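You operate a simulated robot arm through the tools that you are given. There is no shell and no other tool. Be economical: measure what you need, move in short steps, check, and stop when the job is done.

Carry out the task below with a simulated robot arm. There is one attempt and no reset: what you move stays moved.

TASK
Set the pace from the belt card, zero the tally, then step once.
Fine: mode knob to STEP; the tally ends on 1 stack.

Only the result counts: the job must be done as asked and must still hold three seconds after the hand-in. Knocking over, shifting, dropping, spilling or breaking anything else fails it.

THE ROBOT
A 6-joint arm with a two-finger parallel gripper on a trunk, on a base that drives. Base frame: it is fixed to the floor where the robot stands at the start and does not move with it; the origin is under the middle of the robot, x ahead of it, y to its left, z up. Lengths are in m, angles in rad, forces in N, time in s.
Its first joint turns from -2.897 to 2.897 rad. Places, roughly: mode knob [0.8, 0.2, 0.8]; pace knob [0.7, 0, 0.7]; ragged stack (28x23x2 cm) [1, 0.6, 0.8]; step button [0.8, 0.1, 0.8]; tally button [0.8, 0, 0.8]. Payload 3.91 kg.
The tool frame sits at the grasp point between the pads (the TCP): z along the fingers, y along the line on which they close. The tips reach 0.03 m beyond it. Largest opening 0.11 m; finger width 0.02, thickness 0.01; the body of the gripper, 0.048 by 0.112 m, starts 0.055 m behind the TCP.
Orientation is told as [roll, pitch, yaw] about the base's x, y, z axes, in that order, counted from this pose: with the fingers straight down and closing along the base's y, the tool's x points along the base's -x, its y along +y and its z along -z.

THE INTERFACE
- The arm moves only by the tool move_arm. Its argument "commands" is a list that holds one entry, the list of rows, each a list of 7 numbers: the shift along the base's x, y, z in m, then the turn, a rotation vector about the base's x, y, z in rad, then the opening, from 0 (shut) to 1 (fully open). In form: [[[dx, dy, dz, rx, ry, rz, hand], ...]]. A call has 1 to 12 rows; each row shifts and turns the commanded pose from where the row before left it. A row lasts 0.2 s, in which the tool goes at most 0.05 m and 0.15 rad; a call with a longer step from one row to the next is refused whole, and so is a gripper value outside its range. Where a pose cannot be reached the arm comes as near as it can. A force on the tool above 40 N (or 10 N above the force at the start of the call, whichever is more), or a blocked arm, ends the call early, and 0.2 s more pass. The fingers move at their own pace (about 0.108 m/s each) and stop on an object; they squeeze with about 23 N. The grip force told is the motor's: it shows also when the fingers shut on nothing. Time passes only in rows, and 0.2 s behind the last, so rows that do not move let the fingers close. The reply holds the time, the measured pose of the TCP, the force on the tool along the base axes, the opening and the grip force, in the units named above and with some noise, with the torque about the TCP (base axes, N m) and any sound that the robot's microphone picked up.
- Cameras (640 x 400 px; columns grow to the right, rows downward): "scene" is now at [0.6223, 0.0604, 1.2342]; the picture's right is [-0.00, -0.17, -0.99], its down [-0.60, -0.79, 0.14] and it looks along [-0.80, 0.59, -0.10] (base axes); focal length 214 px, centre (320, 200). "wrist" rides on the gripper at [0.072, 0.017, -0.103] in the tool frame; the picture's right is [-0.23, 0.97, 0.00], its down [-0.76, -0.18, -0.62] and it looks along [-0.61, -0.14, 0.78] (tool axes); focal length 222 px, centre (320, 200). There is no depth. A picture from a camera that has moved, and an enlarged one, comes with that camera's place and axes in the base frame and with its lens.
- capture(camera): a new picture of that camera. It takes no simulated time.
- roll_base(legs): drives the robot by 1 to 6 legs, each [ahead, left, turn to the left] in m, m and rad, along the robot's own axes; the way and the turn of a leg run together, so that a leg with both is an arc; at most 1.5 m and 3.142 rad a leg. The arm and the cameras ride along, it lands a little off, and it stops where it bumps. It gives what a move gives.
- aim_head(pan, tilt): turns the head with the scene camera to pan (to the left, within 1.396 rad either way) and tilt (down, from -0.506 to 1.204), counted from straight ahead of the robot. It gives what a move gives.
- inspect(camera, box): a new picture of the part [left, top, right, bottom] of that camera's present view, enlarged. It takes no simulated time.
- job_done(): hands the job in; it is judged then, once.

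Work in short steps. Places have to be worked out from the pictures, the camera data and where the tool is seen: move nearer, look again, correct. Check each grasp and each placing, and mend what went wrong. You have 120 turns and 98 pictures in all, those below and enlarged ones among them. Open the gripper and draw the arm clear of the work before you hand the job in, unless the task says otherwise; then end with one line.

The tools are called after "Request:" by a JSON object that holds its "op" and its "data". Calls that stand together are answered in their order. move_arm: Moves the arm, as the interface text tells. Its arguments: {"type":"object","properties":{"commands":{"type":"array"}},"required":["commands"]} The other tools are called the same way: roll_base (legs) drives the base; aim_head (pan, tilt) turns the head that bears the scene camera; capture (camera) takes a picture; inspect (camera, box) takes an enlarged picture of a part of a camera's view; job_done () hands the job in.

At the start:

```text
time_s: 0.0
tool_pos: [0.5924, -0.0107, 1.1167]
tool_rot: [0.001, -0.001, 0.001]
force: [0.6, 1.0, 1.0]
wrist_torque: [0.01, -0.01, -0.02]
grip_width: 0.1102
gripper_force: 0.0
robot x, y, heading: [0.0007, -0.0014, -0.001]
head pan, tilt: [1.4, 0.932]
```

scene: 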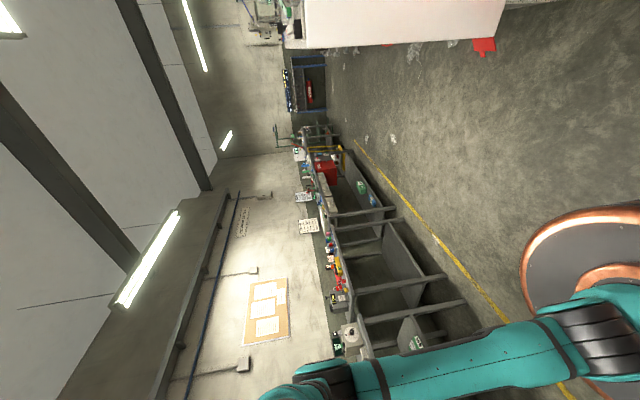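
wrist: 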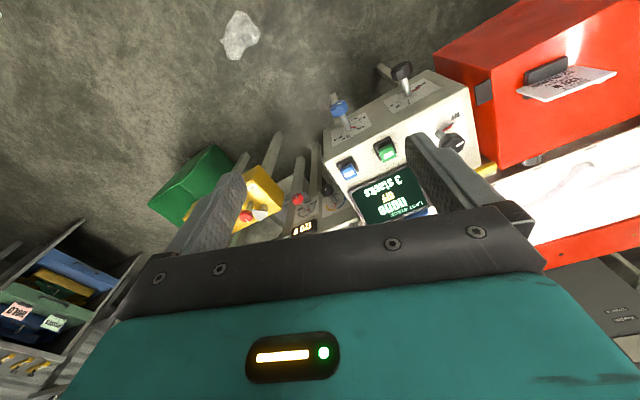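

The wrist view shows a control box with a display, two buttons and knobs. I'll turn the head forward to see it better.

Request:
{"op": "aim_head", "data": {"pan": 0.0, "tilt": 0.8}}

Request:
{"op": "capture", "data": {"camera": "scene"}}

Request:
{"op": "inspect", "data": {"camera": "wrist", "box": [300, 50, 500, 240]}}

```text
time_s: 1.5
tool_pos: [0.5928, -0.0115, 1.116]
tool_rot: [0.001, 0.001, -0.001]
force: [0.4, -0.2, -0.1]
wrist_torque: [-0.04, -0.02, 0.0]
grip_width: 0.1101
gripper_force: 0.1
robot x, y, heading: [0.0011, -0.0002, 0.002]
head pan, tilt: [0.0, 0.799]
```

```text
95 pictures are left
camera scene: at [0.6325, -0.0122, 1.166], right [0.0, -1.0, 0.0], down [-0.7, 0.0, 0.72], along [-0.72, 0.0, -0.7], focal length 214 px, centre (320, 200)
```

scene: 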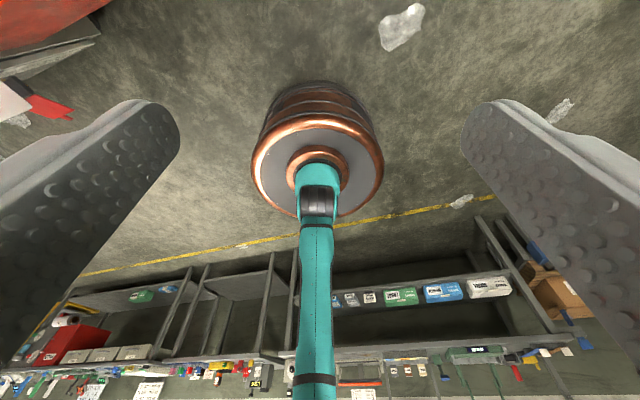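

```text
2.11 times, centred on (400, 145) of wrist
camera zoom: at [0.5202, 0.0062, 1.2201], right [0.23, 0.97, 0.0], down [0.76, -0.18, 0.62], along [0.61, -0.14, -0.78], focal length 468 px, centre (152, 316)
```

zoom: 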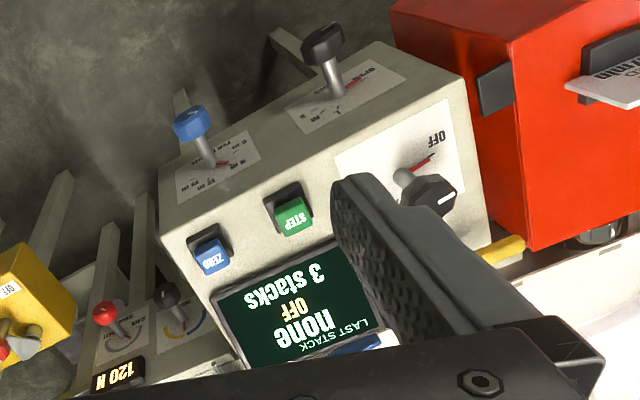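

The head's zero seems offset: tilt 0.8 looks backward and under. A negative tilt should look forward and down.

Request:
{"op": "aim_head", "data": {"pan": 0.0, "tilt": -0.5}}

Request:
{"op": "capture", "data": {"camera": "scene"}}

```text
time_s: 3.0
tool_pos: [0.5934, -0.0103, 1.1171]
tool_rot: [0.0, -0.001, 0.0]
force: [0.0, -0.2, 0.2]
wrist_torque: [0.0, 0.0, 0.01]
grip_width: 0.11
gripper_force: 0.0
robot x, y, heading: [0.0008, 0.0022, 0.004]
head pan, tilt: [0.0, -0.499]
```

```text
93 pictures are left
camera scene: at [0.7446, -0.0123, 1.1795], right [0.0, -1.0, 0.0], down [-0.88, 0.0, -0.48], along [0.48, 0.0, -0.88], focal length 214 px, centre (320, 200)
```

scene: 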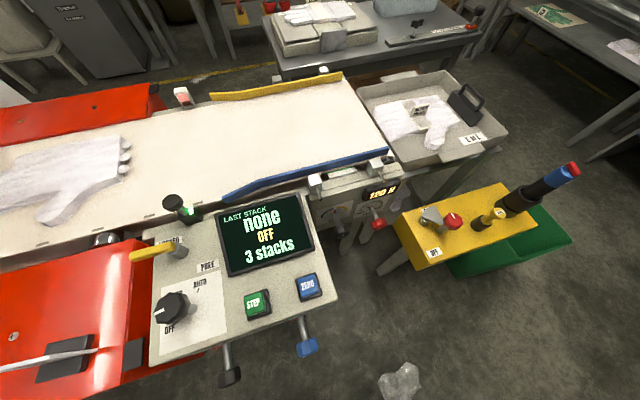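

Now I have a good view of the console. I'll zoom in on the console, the red box's card, and other labels.

Request:
{"op": "inspect", "data": {"camera": "scene", "box": [120, 190, 340, 390]}}

Request:
{"op": "inspect", "data": {"camera": "scene", "box": [300, 60, 520, 260]}}

Request:
{"op": "inspect", "data": {"camera": "wrist", "box": [480, 20, 640, 140]}}

Request:
{"op": "inspect", "data": {"camera": "wrist", "box": [310, 50, 450, 150]}}

```text
2.00 times, centred on (230, 290) of scene
camera zoom: at [0.7446, -0.0123, 1.1795], right [0.0, -1.0, 0.0], down [-0.88, 0.0, -0.48], along [0.48, 0.0, -0.88], focal length 429 px, centre (500, 20)
```

zoom: 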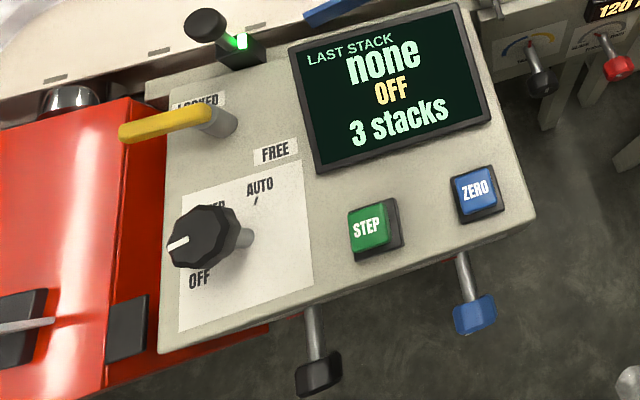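

```text
2.00 times, centred on (410, 160) of scene
camera zoom: at [0.7446, -0.0123, 1.1795], right [0.0, -1.0, 0.0], down [-0.88, 0.0, -0.48], along [0.48, 0.0, -0.88], focal length 429 px, centre (140, 280)
```

zoom: 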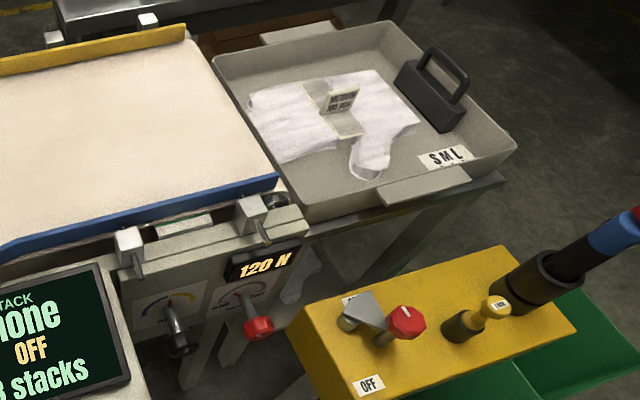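

```text
3.33 times, centred on (560, 80) of wrist
camera zoom: at [0.5202, 0.0062, 1.2201], right [0.23, 0.97, 0.0], down [0.76, -0.18, 0.62], along [0.61, -0.14, -0.78], focal length 740 px, centre (-480, 600)
```

zoom: 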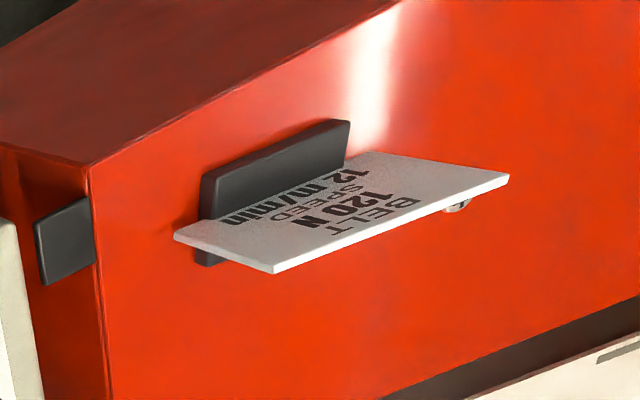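

```text
4.00 times, centred on (380, 100) of wrist
camera zoom: at [0.5202, 0.0062, 1.2201], right [0.23, 0.97, 0.0], down [0.76, -0.18, 0.62], along [0.61, -0.14, -0.78], focal length 888 px, centre (80, 600)
```

zoom: 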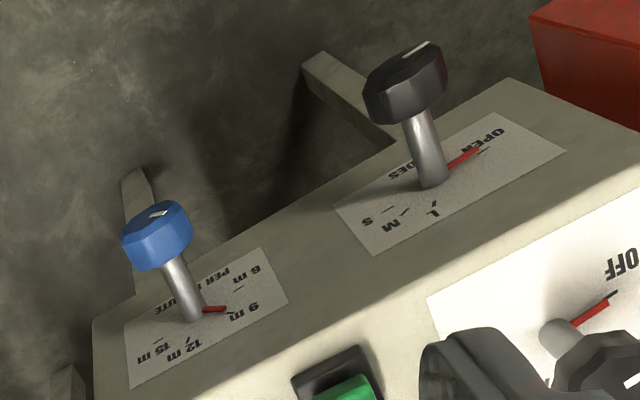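

The card reads BELT 120 N, SPEED 12 m/min, and the blue knob points at 9 m. I'll zoom tighter on the mode dial, the levers and the blue knob.

Request:
{"op": "inspect", "data": {"camera": "scene", "box": [140, 190, 240, 280]}}

Request:
{"op": "inspect", "data": {"camera": "scene", "box": [140, 270, 240, 360]}}

Request:
{"op": "inspect", "data": {"camera": "wrist", "box": [320, 90, 380, 150]}}

```text
4.44 times, centred on (190, 235) of scene
camera zoom: at [0.7446, -0.0123, 1.1795], right [0.0, -1.0, 0.0], down [-0.88, 0.0, -0.48], along [0.48, 0.0, -0.88], focal length 953 px, centre (898, 44)
```

zoom: 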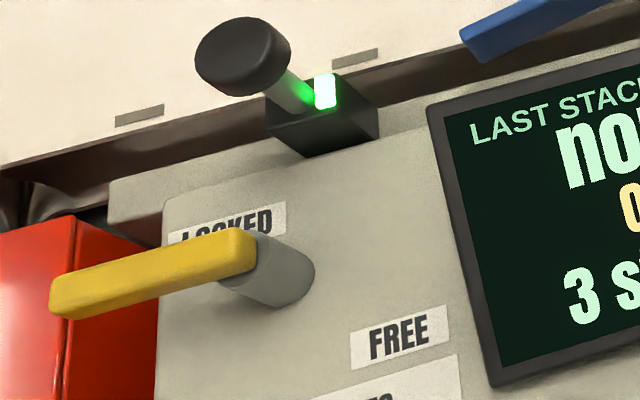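

```text
4.44 times, centred on (190, 315) of scene
camera zoom: at [0.7446, -0.0123, 1.1795], right [0.0, -1.0, 0.0], down [-0.88, 0.0, -0.48], along [0.48, 0.0, -0.88], focal length 953 px, centre (898, -311)
```

zoom: 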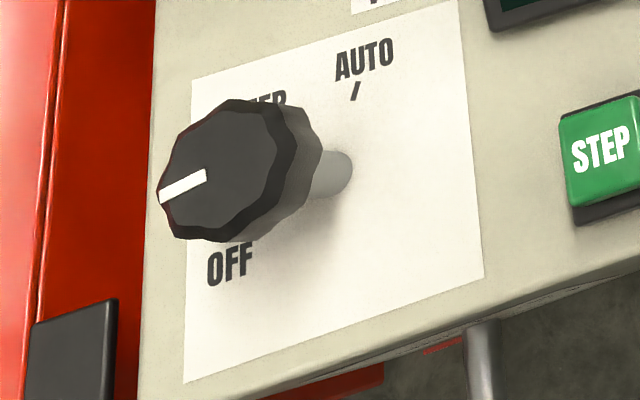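

```text
6.67 times, centred on (350, 120) of wrist
camera zoom: at [0.5202, 0.0062, 1.2201], right [0.23, 0.97, 0.0], down [0.76, -0.18, 0.62], along [0.61, -0.14, -0.78], focal length 1481 px, centre (120, 733)
```

zoom: 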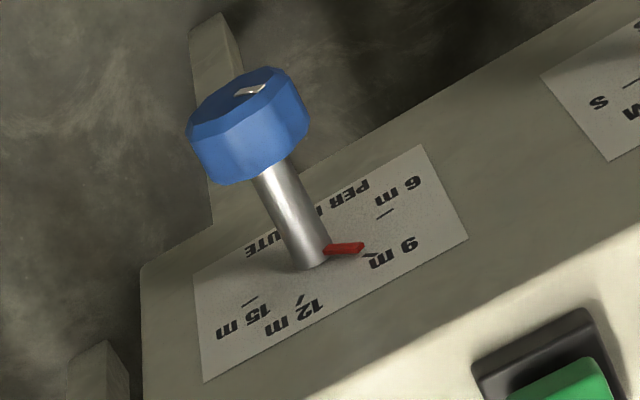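

The mode dial order is OFF → STEP → AUTO, clockwise. The pace knob must go from 9 to 12, clockwise as seen from the front. I'll back the base a little for room, then check both views.

Request:
{"op": "roll_base", "data": {"legs": [[-0.2, 0, 0]]}}

Request:
{"op": "capture", "data": {"camera": "scene"}}

Request:
{"op": "capture", "data": {"camera": "wrist"}}

```text
time_s: 4.6
tool_pos: [0.3945, -0.0123, 1.1173]
tool_rot: [0.0, -0.001, 0.0]
force: [0.3, 0.6, 0.2]
wrist_torque: [0.03, -0.01, -0.02]
grip_width: 0.1102
gripper_force: 0.0
robot x, y, heading: [-0.1976, 0.0017, 0.001]
head pan, tilt: [0.0, -0.499]
```

```text
85 pictures are left
camera scene: at [0.5457, -0.0124, 1.1796], right [0.0, -1.0, 0.0], down [-0.88, 0.0, -0.48], along [0.48, 0.0, -0.88], focal length 214 px, centre (320, 200)
```

scene: 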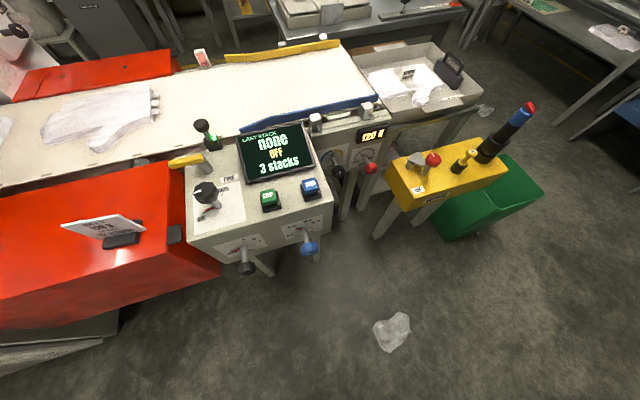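

```text
84 pictures are left
camera wrist: at [0.3213, 0.006, 1.2201], right [0.23, 0.97, 0.0], down [0.76, -0.18, 0.62], along [0.61, -0.14, -0.78], focal length 222 px, centre (320, 200)
```

wrist: 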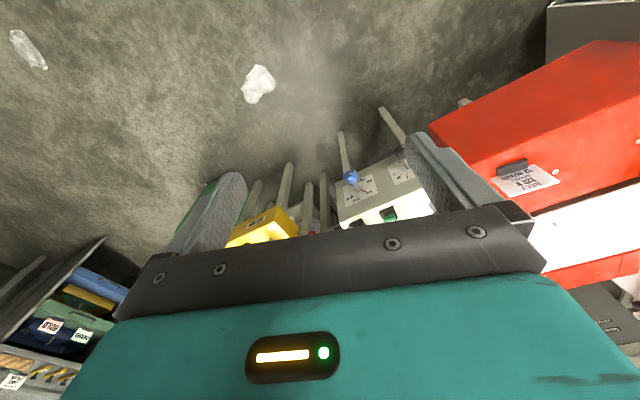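

I'll zoom on the console's front face from this new position to triangulate it and read the marks.

Request:
{"op": "inspect", "data": {"camera": "scene", "box": [180, 160, 340, 280]}}

Request:
{"op": "inspect", "data": {"camera": "scene", "box": [280, 210, 340, 260]}}

Request:
{"op": "inspect", "data": {"camera": "wrist", "box": [320, 150, 400, 230]}}

Request:
{"op": "inspect", "data": {"camera": "wrist", "box": [480, 140, 580, 210]}}

```text
3.33 times, centred on (260, 220) of scene
camera zoom: at [0.5457, -0.0124, 1.1796], right [0.0, -1.0, 0.0], down [-0.88, 0.0, -0.48], along [0.48, 0.0, -0.88], focal length 715 px, centre (520, 133)
```

zoom: 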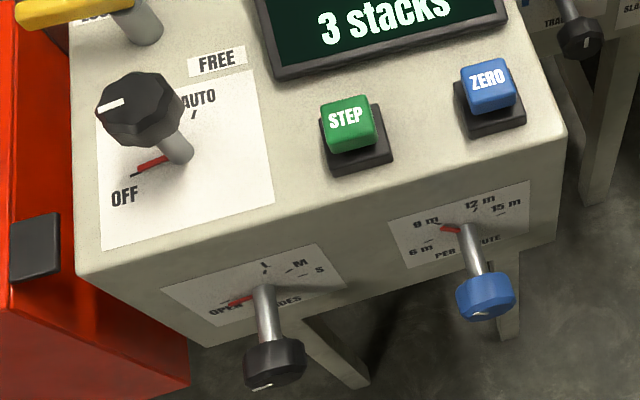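

```text
8.00 times, centred on (310, 235) of scene
camera zoom: at [0.5457, -0.0124, 1.1796], right [0.0, -1.0, 0.0], down [-0.88, 0.0, -0.48], along [0.48, 0.0, -0.88], focal length 1716 px, centre (400, -80)
```

zoom: 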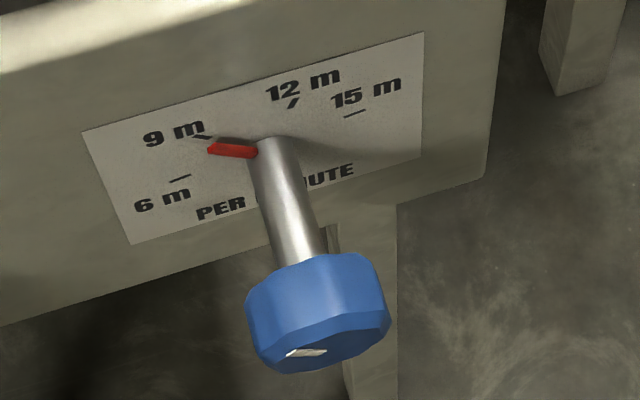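

```text
5.00 times, centred on (360, 190) of wrist
camera zoom: at [0.3213, 0.006, 1.2201], right [0.23, 0.97, 0.0], down [0.76, -0.18, 0.62], along [0.61, -0.14, -0.78], focal length 1111 px, centre (120, 250)
```

zoom: 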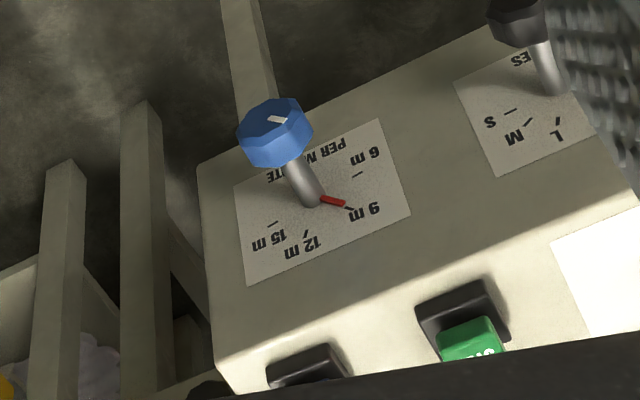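

```text
5.71 times, centred on (530, 175) of wrist
camera zoom: at [0.3213, 0.006, 1.2201], right [0.23, 0.97, 0.0], down [0.76, -0.18, 0.62], along [0.61, -0.14, -0.78], focal length 1269 px, centre (-880, 343)
```

zoom: 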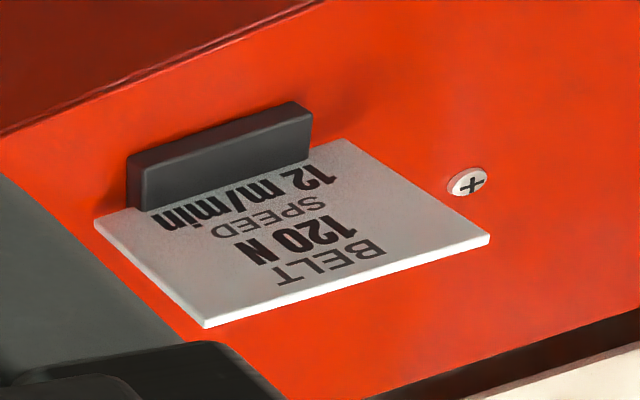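

The card is confirmed at 12 m/min. The front face is vertical and yawed about 0.32, with the blue cap near (0.690, 0.0135, 0.6665). I'll pitch the tool to horizontal while lowering it, clear of the console.

Request:
{"op": "move_arm", "data": {"commands": [[[0, 0, -0.025, 0, -0.1428, 0, 1], [0, 0, -0.025, 0, -0.1428, 0, 1], [0, 0, -0.025, 0, -0.1428, 0, 1], [0, 0, -0.025, 0, -0.1428, 0, 1], [0, 0, -0.025, 0, -0.1428, 0, 1], [0, 0, -0.025, 0, -0.1428, 0, 1], [0, 0, -0.025, 0, -0.1428, 0, 1], [0, 0, -0.025, 0, -0.1428, 0, 1], [0, 0, -0.025, 0, -0.1428, 0, 1], [0, 0, -0.025, 0, -0.1428, 0, 1], [0, 0, -0.025, 0, -0.1428, 0, 1]]]}}

Request:
{"op": "capture", "data": {"camera": "scene"}}

Request:
{"op": "capture", "data": {"camera": "wrist"}}

```text
time_s: 7.0
tool_pos: [0.417, -0.0096, 0.8657]
tool_rot: [2.175, -1.568, -2.172]
force: [-0.1, -0.4, 0.5]
wrist_torque: [0.0, 0.05, -0.02]
grip_width: 0.1101
gripper_force: 0.1
out of reach, approached as far as the arm can: row 8, 9, 11
robot x, y, heading: [-0.1991, 0.0026, -0.005]
head pan, tilt: [0.0, -0.499]
```

```text
79 pictures are left
camera scene: at [0.356, -0.0116, 1.0148], right [0.0, -1.0, 0.0], down [0.48, 0.0, -0.88], along [0.88, 0.0, 0.48], focal length 214 px, centre (320, 200)
```

scene: 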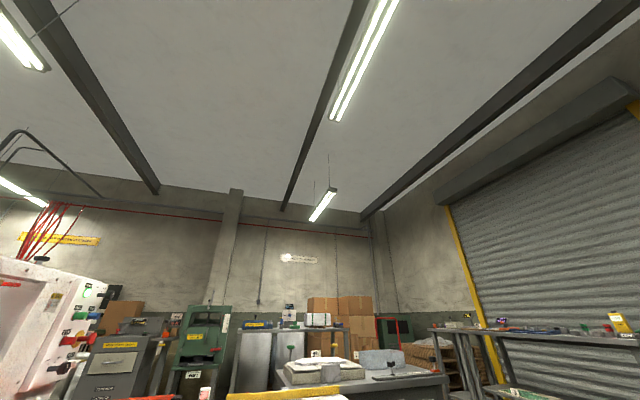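

```text
78 pictures are left
camera wrist: at [0.3139, 0.0071, 0.7923], right [0.0, 0.97, 0.23], down [-0.62, -0.18, 0.76], along [0.78, -0.14, 0.61], focal length 222 px, centre (320, 200)
```

wrist: 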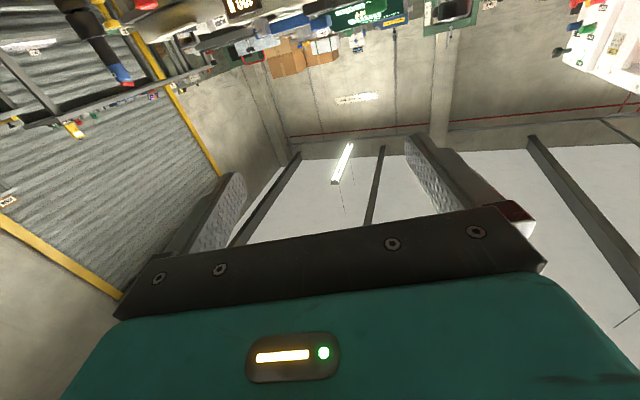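

The "scene" camera actually rides on the hand. Now that the tool is horizontal, I'll use a moderate downward tilt, go to a standoff 12 cm before the blue cap, and yaw 0.32.

Request:
{"op": "move_arm", "data": {"commands": [[[0.03, 0, 0, 0, 0, 0.053, 1], [0.03, 0, -0.02, 0, 0, 0.053, 1], [0.03, -0.003, -0.035, 0, 0, 0.053, 1], [0.02, -0.003, -0.035, 0, 0, 0.053, 1], [0.02, -0.003, -0.035, 0, 0, 0.053, 1], [0.015, -0.003, -0.035, 0, 0, 0.055, 1], [0.014, -0.002, -0.035, 0, 0, 0, 1]]]}}

Request:
{"op": "aim_head", "data": {"pan": 0, "tilt": 0.5}}

Request:
{"op": "capture", "data": {"camera": "scene"}}

Request:
{"op": "capture", "data": {"camera": "wrist"}}

```text
time_s: 8.6
tool_pos: [0.5769, -0.0247, 0.6674]
tool_rot: [-1.264, -1.572, 1.586]
force: [-0.8, 0.5, -0.1]
wrist_torque: [0.02, 0.01, -0.02]
grip_width: 0.1099
gripper_force: 0.0
robot x, y, heading: [-0.2027, -0.0015, 0.007]
head pan, tilt: [0.0, -0.499]
```

```text
time_s: 9.9
tool_pos: [0.5781, -0.0263, 0.6678]
tool_rot: [0.441, -1.57, -0.119]
force: [0.7, -0.1, 0.4]
wrist_torque: [-0.01, 0.0, -0.03]
grip_width: 0.11
gripper_force: 0.2
robot x, y, heading: [-0.1988, -0.0009, 0.005]
head pan, tilt: [0.0, 0.499]
```

```text
77 pictures are left
camera scene: at [0.5423, -0.0382, 0.7318], right [0.31, -0.95, 0.0], down [-0.45, -0.15, -0.88], along [0.83, 0.28, -0.48], focal length 214 px, centre (320, 200)
```

scene: 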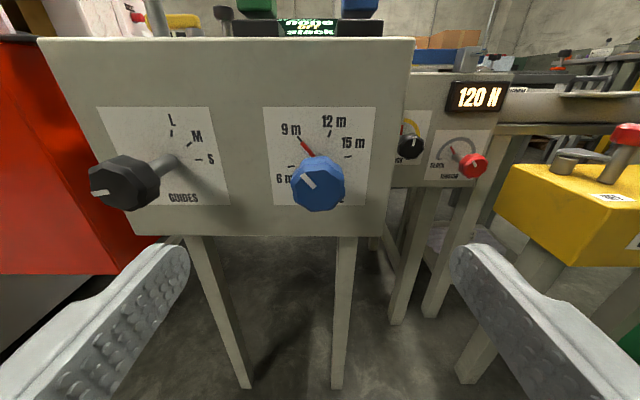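

```text
76 pictures are left
camera wrist: at [0.4739, -0.0409, 0.5954], right [-0.31, 0.92, 0.23], down [-0.54, -0.36, 0.76], along [0.79, 0.11, 0.61], focal length 222 px, centre (320, 200)
```

wrist: 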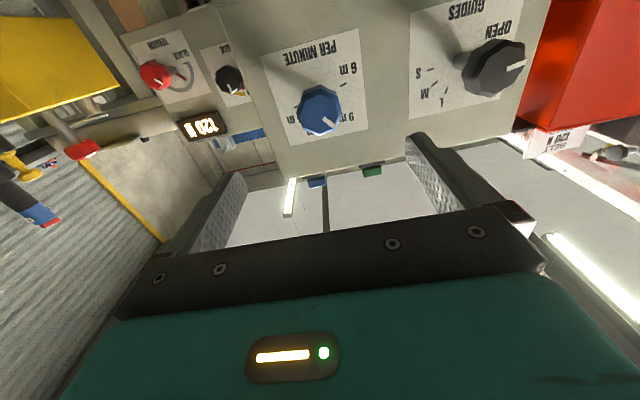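

The cap is at about (0.692, 0.014, 0.662) and the tool is well aligned with its axis. I'll advance straight onto it with the hand open, without closing yet.

Request:
{"op": "move_arm", "data": {"commands": [[[0.028, 0.01, -0.002, 0, 0, 0, 0.8], [0.028, 0.01, -0.002, 0, 0, 0, 0.8], [0.028, 0.01, -0.001, 0, 0, 0, 0.8], [0.026, 0.009, -0.001, 0, 0, 0, 0.8]]]}}

Request:
{"op": "capture", "data": {"camera": "scene"}}

Request:
{"op": "capture", "data": {"camera": "wrist"}}

```text
time_s: 10.9
tool_pos: [0.6874, 0.0167, 0.6626]
tool_rot: [0.427, -1.569, -0.106]
force: [-0.6, -0.4, -0.8]
wrist_torque: [-0.02, 0.02, -0.01]
grip_width: 0.0882
gripper_force: 0.0
robot x, y, heading: [-0.201, -0.0012, 0.002]
head pan, tilt: [0.0, 0.499]
```

```text
75 pictures are left
camera scene: at [0.6522, 0.0029, 0.7271], right [0.31, -0.95, 0.0], down [-0.46, -0.15, -0.88], along [0.83, 0.28, -0.48], focal length 214 px, centre (320, 200)
```

scene: 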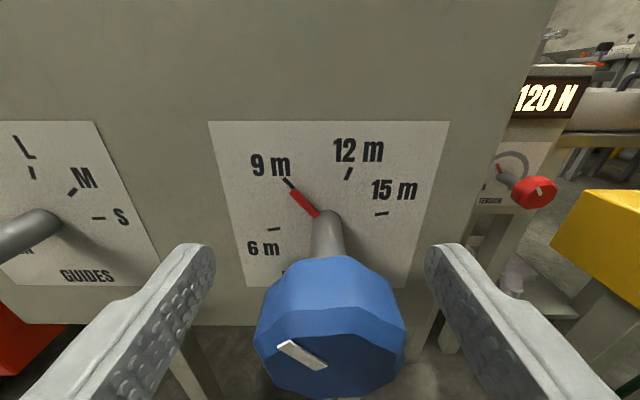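

```text
74 pictures are left
camera wrist: at [0.5838, 0.0002, 0.5909], right [-0.31, 0.92, 0.23], down [-0.53, -0.36, 0.76], along [0.79, 0.11, 0.61], focal length 222 px, centre (320, 200)
```

wrist: 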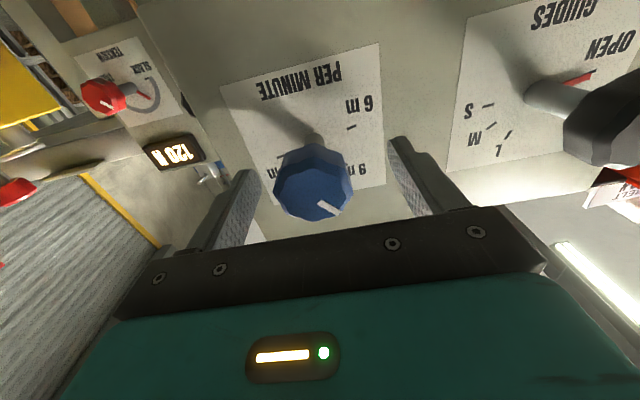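

The cap sits between the pads. I'll make a small lateral correction, then close.

Request:
{"op": "move_arm", "data": {"commands": [[[0.001, -0.002, 0, 0, 0, 0, 0.6], [0, 0, 0, 0, 0, 0, 0.2], [0, 0, 0, 0, 0, 0, 0.2], [0, 0, 0, 0, 0, 0, 0.2]]]}}

Request:
{"op": "capture", "data": {"camera": "scene"}}

```text
time_s: 11.9
tool_pos: [0.6887, 0.0131, 0.6617]
tool_rot: [0.758, -1.569, -0.438]
force: [10.2, -8.7, -0.6]
wrist_torque: [-0.02, 0.0, -0.55]
grip_width: 0.0415
gripper_force: 44.2
robot x, y, heading: [-0.1979, 0.0004, -0.002]
head pan, tilt: [0.0, 0.499]
```

```text
73 pictures are left
camera scene: at [0.6531, -0.0001, 0.7269], right [0.31, -0.95, 0.0], down [-0.46, -0.15, -0.88], along [0.83, 0.28, -0.48], focal length 214 px, centre (320, 200)
```

scene: 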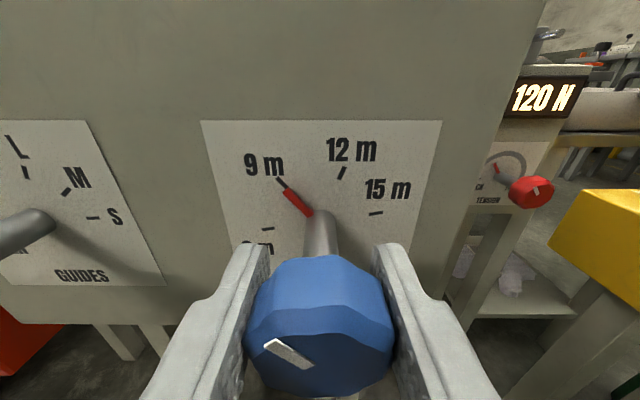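

Gripped at 0.0415 with a slight lateral load. I'll relieve that, turn 0.84 rad clockwise about the knob axis, then check the pointer.

Request:
{"op": "move_arm", "data": {"commands": [[[0.0004, -0.0012, 0, 0.1329, 0.044, 0, 0.2], [0, 0, 0, 0.1329, 0.044, 0, 0.2], [0, 0, 0, 0.1329, 0.044, 0, 0.2], [0, 0, 0, 0.1329, 0.044, 0, 0.2], [0, 0, 0, 0.1329, 0.044, 0, 0.2], [0, 0, 0, 0.1329, 0.044, 0, 0.2]]]}}

Request:
{"op": "capture", "data": {"camera": "scene"}}

```text
time_s: 13.3
tool_pos: [0.6883, 0.0117, 0.6622]
tool_rot: [1.57, -0.728, -1.249]
force: [27.7, -7.4, -5.7]
wrist_torque: [0.05, -0.3, -0.48]
grip_width: 0.0417
gripper_force: 45.3
robot x, y, heading: [-0.2016, 0.0018, -0.002]
head pan, tilt: [0.0, 0.499]
```

```text
72 pictures are left
camera scene: at [0.6685, -0.0474, 0.7046], right [0.21, -0.63, -0.75], down [-0.66, 0.47, -0.58], along [0.72, 0.61, -0.32], focal length 214 px, centre (320, 200)
```

scene: 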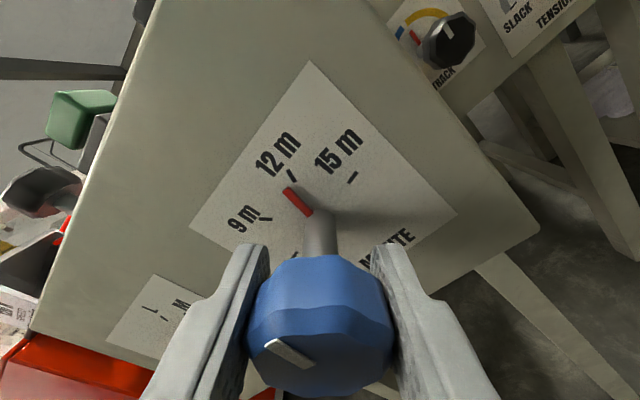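

The pointer is following and needs about 0.2 rad more to reach 12 m. I'll continue in two rows with slight axial relief.

Request:
{"op": "move_arm", "data": {"commands": [[[0.001, 0.0003, 0, 0.0949, 0.0314, 0, 0.2], [0.0005, 0, 0, 0.0996, 0.033, 0, 0.2]]]}}

Request:
{"op": "inspect", "data": {"camera": "scene", "box": [220, 120, 400, 260]}}

```text
time_s: 13.9
tool_pos: [0.6888, 0.0123, 0.6613]
tool_rot: [1.567, -0.523, -1.25]
force: [-0.5, -14.2, -16.1]
wrist_torque: [0.08, -0.49, -0.77]
grip_width: 0.0416
gripper_force: 45.1
robot x, y, heading: [-0.1985, 0.0009, -0.001]
head pan, tilt: [0.0, 0.499]
```

```text
2.86 times, centred on (310, 190) of scene
camera zoom: at [0.6711, -0.0549, 0.6937], right [0.15, -0.48, -0.87], down [-0.69, 0.57, -0.44], along [0.7, 0.67, -0.24], focal length 613 px, centre (349, 229)
```

zoom: 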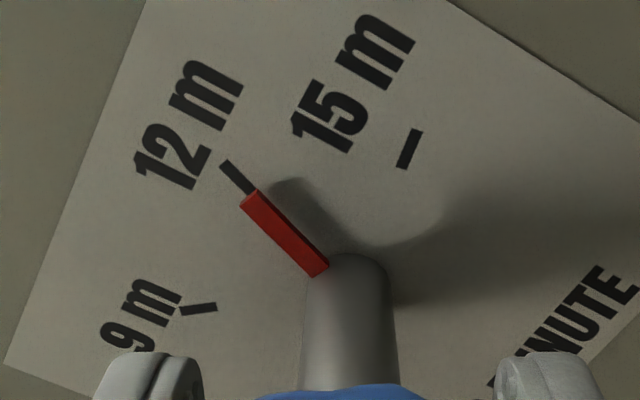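

The pointer lines up with 12 m. I'll release slowly, then back out along the axis and turn back for a straight look.

Request:
{"op": "move_arm", "data": {"commands": [[[0, 0, 0, 0, 0, 0, 0.5], [0, 0, 0, 0, 0, 0, 0.8], [0, 0, 0, 0, 0, 0, 0.8], [-0.028, -0.0095, 0, 0, 0, 0, 0.8], [-0.028, -0.0095, 0, 0, 0, 0, 0.8], [-0.028, -0.0095, 0, -0.1329, -0.044, 0, 0.8], [-0.028, -0.0095, 0, -0.1329, -0.044, 0, 0.8], [0, 0, 0, -0.1329, -0.044, 0, 0.8], [0, 0, 0, -0.1329, -0.044, 0, 0.8], [0, 0, 0, -0.1329, -0.044, 0, 0.8], [0, 0, 0, -0.1329, -0.044, 0, 0.8], [0, 0, 0, -0.1945, -0.0644, 0, 0.8]]]}}

Request:
{"op": "capture", "data": {"camera": "scene"}}

```text
refused: row 12 steps farther than a row can; nothing moved
```

```text
70 pictures are left
camera scene: at [0.6711, -0.0549, 0.6937], right [0.15, -0.48, -0.87], down [-0.69, 0.57, -0.44], along [0.7, 0.67, -0.24], focal length 214 px, centre (320, 200)
```

scene: 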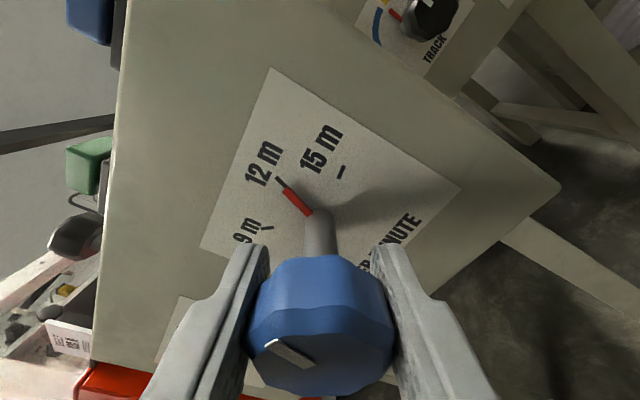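

The last turn step was too big, so I'll resend it with the turn split evenly.

Request:
{"op": "move_arm", "data": {"commands": [[[0, 0, 0, 0, 0, 0, 0.5], [0, 0, 0, 0, 0, 0, 0.8], [0, 0, 0, 0, 0, 0, 0.8], [-0.028, -0.0095, 0, 0, 0, 0, 0.8], [-0.028, -0.0095, 0, 0, 0, 0, 0.8], [-0.028, -0.0095, 0, -0.1405, -0.0465, 0, 0.8], [-0.028, -0.0095, 0, -0.1405, -0.0465, 0, 0.8], [0, 0, 0, -0.1405, -0.0465, 0, 0.8], [0, 0, 0, -0.1405, -0.0465, 0, 0.8], [0, 0, 0, -0.1405, -0.0465, 0, 0.8], [0, 0, 0, -0.1405, -0.0465, 0, 0.8], [0, 0, 0, -0.1405, -0.0465, 0, 0.8]]]}}

Request:
{"op": "inspect", "data": {"camera": "scene", "box": [240, 80, 400, 220]}}

Request:
{"op": "capture", "data": {"camera": "scene"}}

```text
time_s: 16.5
tool_pos: [0.5774, -0.026, 0.6633]
tool_rot: [1.391, -1.562, -1.068]
force: [0.2, 0.3, 0.5]
wrist_torque: [0.0, 0.01, 0.01]
grip_width: 0.0877
gripper_force: 0.0
robot x, y, heading: [-0.2013, -0.0026, 0.001]
head pan, tilt: [0.0, 0.499]
```

```text
2.86 times, centred on (320, 150) of scene
camera zoom: at [0.543, -0.0403, 0.7268], right [0.31, -0.95, -0.01], down [-0.46, -0.15, -0.88], along [0.83, 0.28, -0.48], focal length 613 px, centre (320, 343)
```

zoom: 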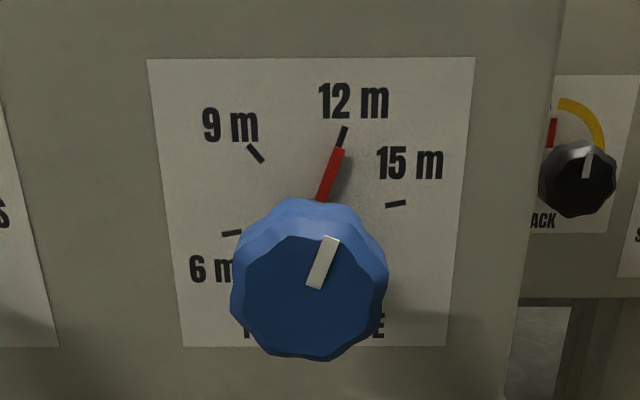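

```text
68 pictures are left
camera scene: at [0.543, -0.0403, 0.7268], right [0.31, -0.95, -0.01], down [-0.46, -0.15, -0.88], along [0.83, 0.28, -0.48], focal length 214 px, centre (320, 200)
```

scene: 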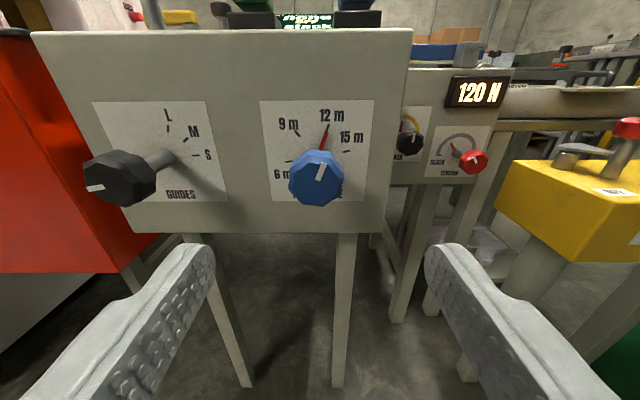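

The pace is set to 12 m. Next I'll raise the arm and return to tool-down, yawed with the console, to work on the top panel.

Request:
{"op": "move_arm", "data": {"commands": [[[-0.01, 0, 0.035, -0.0449, 0.1355, 0, 0.8], [-0.01, 0, 0.035, -0.0449, 0.1355, 0, 0.8], [0, 0, 0.035, -0.0449, 0.1355, 0, 0.8], [0, 0.01, 0.035, -0.0449, 0.1355, 0, 0.8], [0, 0.01, 0.035, -0.0449, 0.1355, 0, 0.8], [0, 0.02, 0.035, -0.0449, 0.1355, 0, 0.8], [0, 0.02, 0.035, -0.0449, 0.1355, 0, 0.8], [0, 0.02, 0.035, -0.0449, 0.1355, 0, 0.8], [0, 0.02, 0.03, -0.0449, 0.1355, 0, 0.8], [0, 0.02, 0.03, -0.0449, 0.1355, 0, 0.8], [0, 0.02, 0.0, -0.0449, 0.1355, 0, 0.8]]]}}

Request:
{"op": "aim_head", "data": {"pan": 0, "tilt": -0.3}}

Request:
{"op": "capture", "data": {"camera": "scene"}}

Request:
{"op": "capture", "data": {"camera": "wrist"}}

```text
time_s: 18.9
tool_pos: [0.5535, 0.0734, 0.9769]
tool_rot: [0.254, -0.115, 0.298]
force: [-0.9, 0.5, 0.2]
wrist_torque: [0.02, -0.03, -0.03]
grip_width: 0.0876
gripper_force: 0.0
out of reach, approached as far as the arm can: row 8, 9, 10, 11
robot x, y, heading: [-0.201, 0.0032, 0.002]
head pan, tilt: [0.0, 0.499]
```

```text
time_s: 20.0
tool_pos: [0.5522, 0.0731, 0.9775]
tool_rot: [0.253, -0.115, 0.296]
force: [-0.2, 0.5, 0.7]
wrist_torque: [0.0, 0.01, 0.01]
grip_width: 0.088
gripper_force: 0.1
robot x, y, heading: [-0.1986, -0.0005, 0.005]
head pan, tilt: [0.0, -0.3]
```

```text
67 pictures are left
camera scene: at [0.6821, 0.0967, 1.0427], right [0.31, -0.92, -0.25], down [-0.9, -0.2, -0.39], along [0.31, 0.35, -0.88], focal length 214 px, centre (320, 200)
```

scene: 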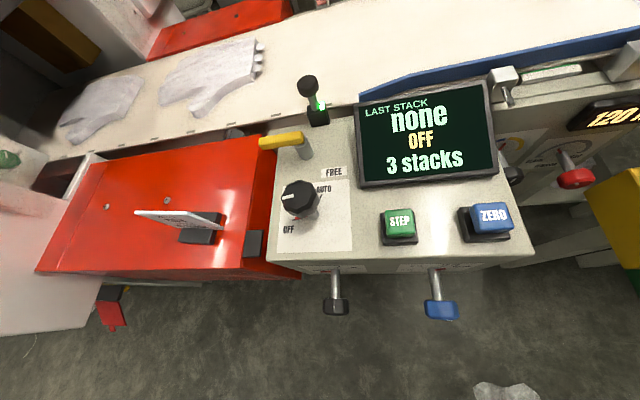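

```text
66 pictures are left
camera wrist: at [0.4757, 0.039, 1.0728], right [-0.09, 0.96, 0.27], down [0.76, -0.11, 0.64], along [0.65, 0.26, -0.72], focal length 222 px, centre (320, 200)
```

wrist: 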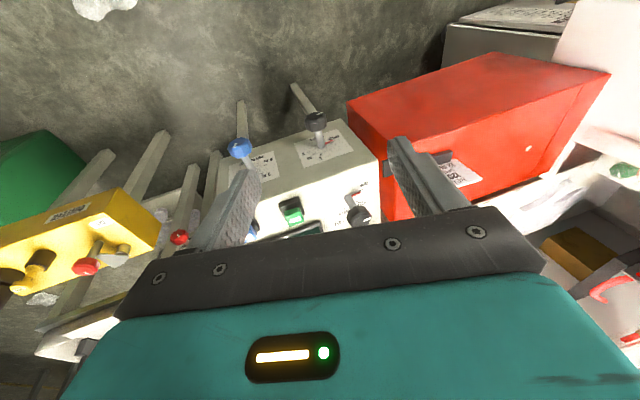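

The tool has some residual tilt from the reach limit. I'll drive the base back forward 0.2 m, since the arm is well above the panel, then re-level.

Request:
{"op": "roll_base", "data": {"legs": [[0.2, 0, 0]]}}

Request:
{"op": "move_arm", "data": {"commands": [[[0, 0.02, 0.0, 0, 0, 0, 0.6], [0, 0, 0, 0, 0, 0, 0.6]]]}}

```text
time_s: 21.6
tool_pos: [0.7535, 0.0744, 0.9774]
tool_rot: [0.254, -0.115, 0.299]
force: [-0.4, 0.0, -0.2]
wrist_torque: [-0.01, 0.01, 0.0]
grip_width: 0.088
gripper_force: 0.1
robot x, y, heading: [0.0043, -0.0018, -0.003]
head pan, tilt: [0.0, -0.3]
```

```text
time_s: 22.2
tool_pos: [0.7538, 0.0934, 0.9761]
tool_rot: [0.255, -0.115, 0.298]
force: [-0.1, -0.4, -0.2]
wrist_torque: [0.0, -0.01, -0.01]
grip_width: 0.0661
gripper_force: 0.1
robot x, y, heading: [-0.0002, -0.0004, 0.001]
head pan, tilt: [0.0, -0.3]
```

The commanded pose was clipped, so I'll correct the tilt explicitly and shift over the mode knob at around (0.755, 0.21).

Request:
{"op": "move_arm", "data": {"commands": [[[0, 0.03, 0, -0.138, 0.018, 0, 0.6], [0, 0.03, 0, -0.138, 0.018, 0, 0.6], [0, 0.03, 0, 0, 0, 0.02, 0.6], [0, 0.027, 0, 0, 0, 0, 0.6]]]}}

Request:
{"op": "capture", "data": {"camera": "wrist"}}

Request:
{"op": "aim_head", "data": {"pan": 0, "tilt": 0.5}}

Request:
{"op": "capture", "data": {"camera": "scene"}}

```text
time_s: 23.2
tool_pos: [0.7513, 0.207, 0.9646]
tool_rot: [0.271, -0.067, 0.322]
force: [-0.7, -1.0, 0.0]
wrist_torque: [0.04, 0.01, -0.04]
grip_width: 0.0661
gripper_force: 0.0
out of reach, approached as far as the arm can: row 1, 2
robot x, y, heading: [-0.0015, 0.0042, -0.0]
head pan, tilt: [0.0, -0.3]
```

```text
65 pictures are left
camera wrist: at [0.6795, 0.1714, 1.0641], right [-0.1, 0.96, 0.27], down [0.79, -0.09, 0.6], along [0.6, 0.28, -0.75], focal length 222 px, centre (320, 200)
```

wrist: 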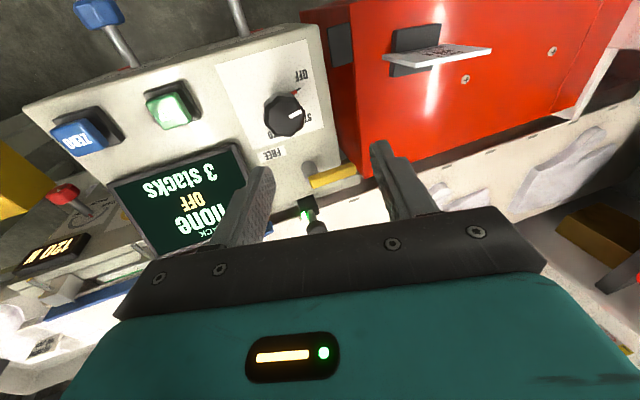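

```text
time_s: 24.3
tool_pos: [0.7507, 0.2071, 0.965]
tool_rot: [0.27, -0.067, 0.324]
force: [-0.1, -0.4, 0.5]
wrist_torque: [-0.01, -0.01, 0.0]
grip_width: 0.0658
gripper_force: 0.1
robot x, y, heading: [-0.0, 0.0012, -0.0]
head pan, tilt: [0.0, 0.499]
```

```text
64 pictures are left
camera scene: at [0.8144, 0.2155, 1.0066], right [0.32, -0.91, -0.27], down [-0.82, -0.41, 0.4], along [-0.47, 0.09, -0.88], focal length 214 px, centre (320, 200)
```

scene: 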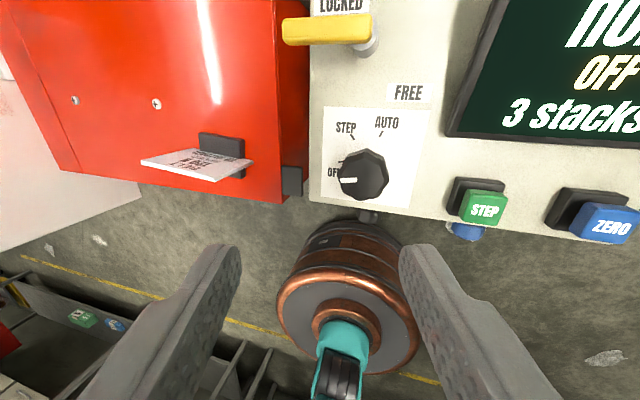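

The roll didn't come out; I suspect the wrist is too extended at this height. I'll drop 4 cm, which is still above the knob, and correct the roll again.

Request:
{"op": "move_arm", "data": {"commands": [[[0, 0, -0.02, 0, 0, 0, 0.6], [-0.01, 0, -0.02, -0.092, -0.008, 0, 0.6], [0, 0, 0, -0.092, -0.007, 0, 0.6], [0, 0, 0, -0.092, -0.007, 0, 0.6]]]}}

```text
time_s: 25.3
tool_pos: [0.7392, 0.2049, 0.9188]
tool_rot: [0.264, -0.061, 0.324]
force: [0.3, -0.5, -0.2]
wrist_torque: [-0.03, 0.03, 0.0]
grip_width: 0.066
gripper_force: 0.0
out of reach, approached as far as the arm can: row 2, 3, 4
robot x, y, heading: [-0.0034, -0.0004, 0.001]
head pan, tilt: [0.0, 0.499]
```

It looks like a wrist joint limit in this branch. I'll test whether yawing back toward 0 frees the roll.

Request:
{"op": "move_arm", "data": {"commands": [[[0, 0, 0.01, 0, 0, -0.14, 0.6], [0, 0, 0.01, 0, 0, -0.14, 0.6], [0, 0, 0, 0, 0.06, 0, 0.6], [0, 0, 0, -0.09, 0, 0, 0.6], [0, 0, 0, -0.09, 0, 0, 0.6], [0, 0, 0, -0.08, 0, 0, 0.6]]]}}

```text
time_s: 26.7
tool_pos: [0.7394, 0.2012, 0.9213]
tool_rot: [0.274, -0.003, 0.275]
force: [-0.1, 0.2, 0.5]
wrist_torque: [0.0, -0.02, 0.0]
grip_width: 0.0662
gripper_force: 0.0
out of reach, approached as far as the arm can: row 1, 2, 4, 5, 6
robot x, y, heading: [0.0002, -0.0029, 0.0]
head pan, tilt: [0.0, 0.499]
```

Negative yaw is blocked too. I'll test positive yaw together with the roll correction.

Request:
{"op": "move_arm", "data": {"commands": [[[0, 0, 0, 0, 0, 0.14, 0.6], [0, 0, 0, 0, 0, 0.14, 0.6], [0, 0, 0, 0, 0, 0.14, 0.6], [0, 0, 0, -0.08, -0.03, 0, 0.6], [0, 0, 0, -0.08, -0.03, 0, 0.6], [0, 0, 0, -0.08, -0.03, 0, 0.6]]]}}

```text
time_s: 28.1
tool_pos: [0.7372, 0.2033, 0.9213]
tool_rot: [0.305, -0.022, 0.69]
force: [-0.4, -0.8, -0.3]
wrist_torque: [0.01, 0.01, -0.01]
grip_width: 0.0659
gripper_force: 0.0
out of reach, approached as far as the arm can: row 3, 4, 5, 6
robot x, y, heading: [0.0022, -0.0004, 0.001]
head pan, tilt: [0.0, 0.499]
```

I suspect the wrist flipped through a singularity, leaving joints 4 and 6 at their limits. I'll back well away from the console and then swing the wrist around that singularity to unflip it.

Request:
{"op": "roll_base", "data": {"legs": [[-0.5, 0, 0]]}}

Request:
{"op": "move_arm", "data": {"commands": [[[0, -0.03, 0, 0, 0, -0.14, 0.6], [0, -0.03, 0, 0, 0, -0.14, 0.6], [0, -0.03, 0, 0, 0, -0.14, 0.6], [0, -0.03, -0.02, 0.03, -0.14, 0, 0.6], [0, -0.03, -0.02, 0.03, -0.14, 0, 0.6], [0, -0.03, -0.02, 0, -0.148, 0, 0.6], [0.01, -0.02, -0.03, 0, -0.148, 0, 0.6], [0.01, 0, -0.03, 0, -0.148, 0, 0.6], [0.01, 0, -0.03, 0, -0.148, 0, 0.6], [0.01, 0, -0.03, 0, -0.148, 0, 0.6], [0.01, 0, -0.03, 0, -0.148, 0, 0.6], [0.01, 0, -0.01, 0, -0.148, 0, 0.6]]]}}

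Request:
{"op": "capture", "data": {"camera": "scene"}}

```text
time_s: 31.1
tool_pos: [0.2268, 0.2024, 0.9199]
tool_rot: [0.304, -0.02, 0.683]
force: [-0.1, 0.4, 0.0]
wrist_torque: [0.01, 0.0, 0.02]
grip_width: 0.0658
gripper_force: 0.0
robot x, y, heading: [-0.5094, 0.0016, -0.001]
head pan, tilt: [0.0, 0.499]
```

```text
time_s: 33.7
tool_pos: [0.2865, -0.0002, 0.7]
tool_rot: [-0.482, -1.238, 0.88]
force: [-0.7, 0.5, 0.4]
wrist_torque: [-0.01, 0.04, 0.03]
grip_width: 0.0657
gripper_force: 0.1
robot x, y, heading: [-0.5107, -0.0002, -0.004]
head pan, tilt: [0.0, 0.499]
```

```text
63 pictures are left
camera scene: at [0.267, 0.0013, 0.7721], right [0.4, -0.9, 0.15], down [-0.61, -0.39, -0.69], along [0.68, 0.19, -0.71], focal length 214 px, centre (320, 200)
```

scene: 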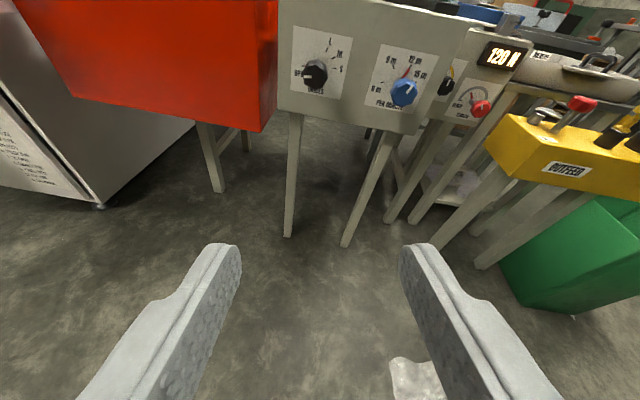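

The tool is nearly horizontal. I'll trim yaw, pitch and roll to make it exactly forward.

Request:
{"op": "move_arm", "data": {"commands": [[[0, 0, 0, 0, 0, -0.133, 0.6], [0, 0, 0, 0, 0, -0.133, 0.6], [0, 0, 0, 0, 0, -0.133, 0.6], [0, 0, 0, 0, -0.145, 0, 0.6], [0, 0, 0, 0, -0.145, 0, 0.6], [0, 0, 0, 0.148, 0, 0, 0.6]]]}}

Request:
{"op": "capture", "data": {"camera": "scene"}}

```text
time_s: 35.1
tool_pos: [0.2869, 0.002, 0.7003]
tool_rot: [-0.418, -1.562, 0.394]
force: [0.1, -0.3, 0.6]
wrist_torque: [-0.02, -0.01, -0.01]
grip_width: 0.0661
gripper_force: 0.2
robot x, y, heading: [-0.5146, 0.0027, -0.006]
head pan, tilt: [0.0, 0.499]
```

```text
62 pictures are left
camera scene: at [0.2498, 0.0016, 0.7649], right [-0.02, -1.0, 0.0], down [-0.49, 0.01, -0.87], along [0.87, -0.02, -0.49], focal length 214 px, centre (320, 200)
```

scene: 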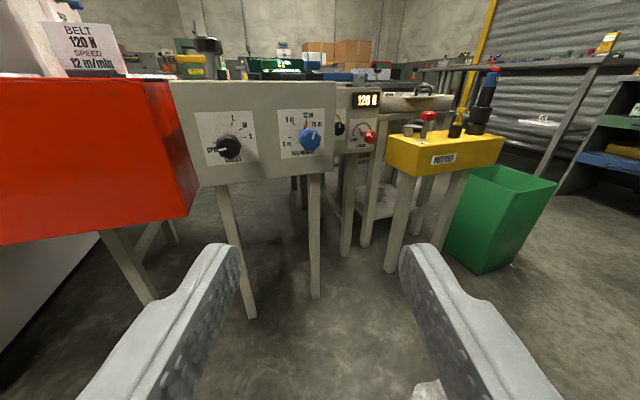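

The tool is exactly forward. Now I'll swing it around the forearm axis: out to the right, then down.

Request:
{"op": "move_arm", "data": {"commands": [[[-0.002, -0.0334, -0.0027, -0.0484, 0.014, -0.1338, 0.6], [-0.0067, -0.032, -0.0079, -0.0447, 0.0415, -0.1294, 0.6], [-0.0108, -0.0291, -0.0128, -0.0373, 0.0672, -0.1206, 0.6], [-0.0145, -0.025, -0.0172, -0.0267, 0.0899, -0.1079, 0.6], [-0.0175, -0.0198, -0.0208, -0.0133, 0.1087, -0.0919, 0.6], [-0.0197, -0.0137, -0.0235, 0.0024, 0.1228, -0.0733, 0.6], [-0.0211, -0.007, -0.0251, 0.0195, 0.1315, -0.0528, 0.6], [-0.0216, 0, -0.0257, 0.0375, 0.1344, -0.0314, 0.6]]]}}

```text
time_s: 36.9
tool_pos: [0.1722, -0.1601, 0.5635]
tool_rot: [-0.683, -0.796, -0.044]
force: [0.4, 0.1, -0.3]
wrist_torque: [0.02, -0.01, -0.01]
grip_width: 0.0661
gripper_force: 0.1
robot x, y, heading: [-0.5104, -0.0013, -0.002]
head pan, tilt: [0.0, 0.499]
```

No row was out of reach so far. I'll continue the second half of the swing.

Request:
{"op": "move_arm", "data": {"commands": [[[-0.0211, 0.007, -0.02, 0.0555, 0.1315, -0.01, 0.6], [-0.0197, 0.0137, -0.015, 0.0726, 0.1228, 0.0105, 0.6], [-0.0175, 0.0198, -0.01, 0.0883, 0.1087, 0.0291, 0.6], [-0.0145, 0.025, 0, 0.1017, 0.0899, 0.0451, 0.6], [-0.0108, 0.0291, 0, 0.1123, 0.0672, 0.0578, 0.6], [-0.0067, 0.032, 0.01, 0.1197, 0.0415, 0.0666, 0.6], [0, 0.0334, 0.02, 0.1234, 0.014, 0.071, 0.6]]]}}

```text
time_s: 38.5
tool_pos: [0.0785, -0.0025, 0.5375]
tool_rot: [-0.08, -0.18, -0.01]
force: [-0.1, -0.4, -0.9]
wrist_torque: [0.01, 0.03, -0.02]
grip_width: 0.0659
gripper_force: 0.0
out of reach, approached as far as the arm can: row 7
robot x, y, heading: [-0.5118, 0.0001, -0.002]
head pan, tilt: [0.0, 0.499]
```

It's almost straight down now. I'll raise and trim the remaining roll and pitch to see whether it levels.

Request:
{"op": "move_arm", "data": {"commands": [[[0.02, 0, 0.05, 0, 0.09, 0, 0.6], [0.02, 0, 0.045, 0, 0.09, 0, 0.6], [0.02, 0, 0.045, 0.04, 0, 0, 0.6], [0.02, 0, 0.045, 0.04, 0, 0, 0.6], [0.02, 0, 0.045, 0, 0, 0, 0.6], [0.02, 0, 0.045, 0, 0, 0, 0.6], [0.01, 0, 0.045, 0, 0, 0, 0.6], [0, 0, 0.045, 0, 0, 0, 0.6]]]}}

```text
refused: row 1 steps farther than a row can; nothing moved
```

Same motion with smaller steps.

Request:
{"op": "move_arm", "data": {"commands": [[[0.015, 0, 0.04, 0, 0.09, 0, 0.6], [0.02, 0, 0.04, 0, 0.09, 0, 0.6], [0.02, 0, 0.04, 0.04, 0, 0, 0.6], [0.02, 0, 0.04, 0.04, 0, 0, 0.6], [0.02, 0, 0.04, 0, 0, 0, 0.6], [0.02, 0, 0.04, 0, 0, 0, 0.6], [0.01, 0, 0.045, 0, 0, 0, 0.6], [0, 0, 0.045, 0, 0, 0, 0.6], [0, 0, 0.045, 0, 0, 0, 0.6]]]}}

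```text
time_s: 40.5
tool_pos: [0.1846, -0.0029, 0.8473]
tool_rot: [-0.248, -0.07, -0.002]
force: [1.1, -0.2, 0.3]
wrist_torque: [0.0, 0.0, 0.01]
grip_width: 0.0658
gripper_force: 0.0
out of reach, approached as far as the arm can: row 1, 2, 3, 4, 6, 7, 8
robot x, y, heading: [-0.514, -0.0016, -0.002]
head pan, tilt: [0.0, 0.499]
```

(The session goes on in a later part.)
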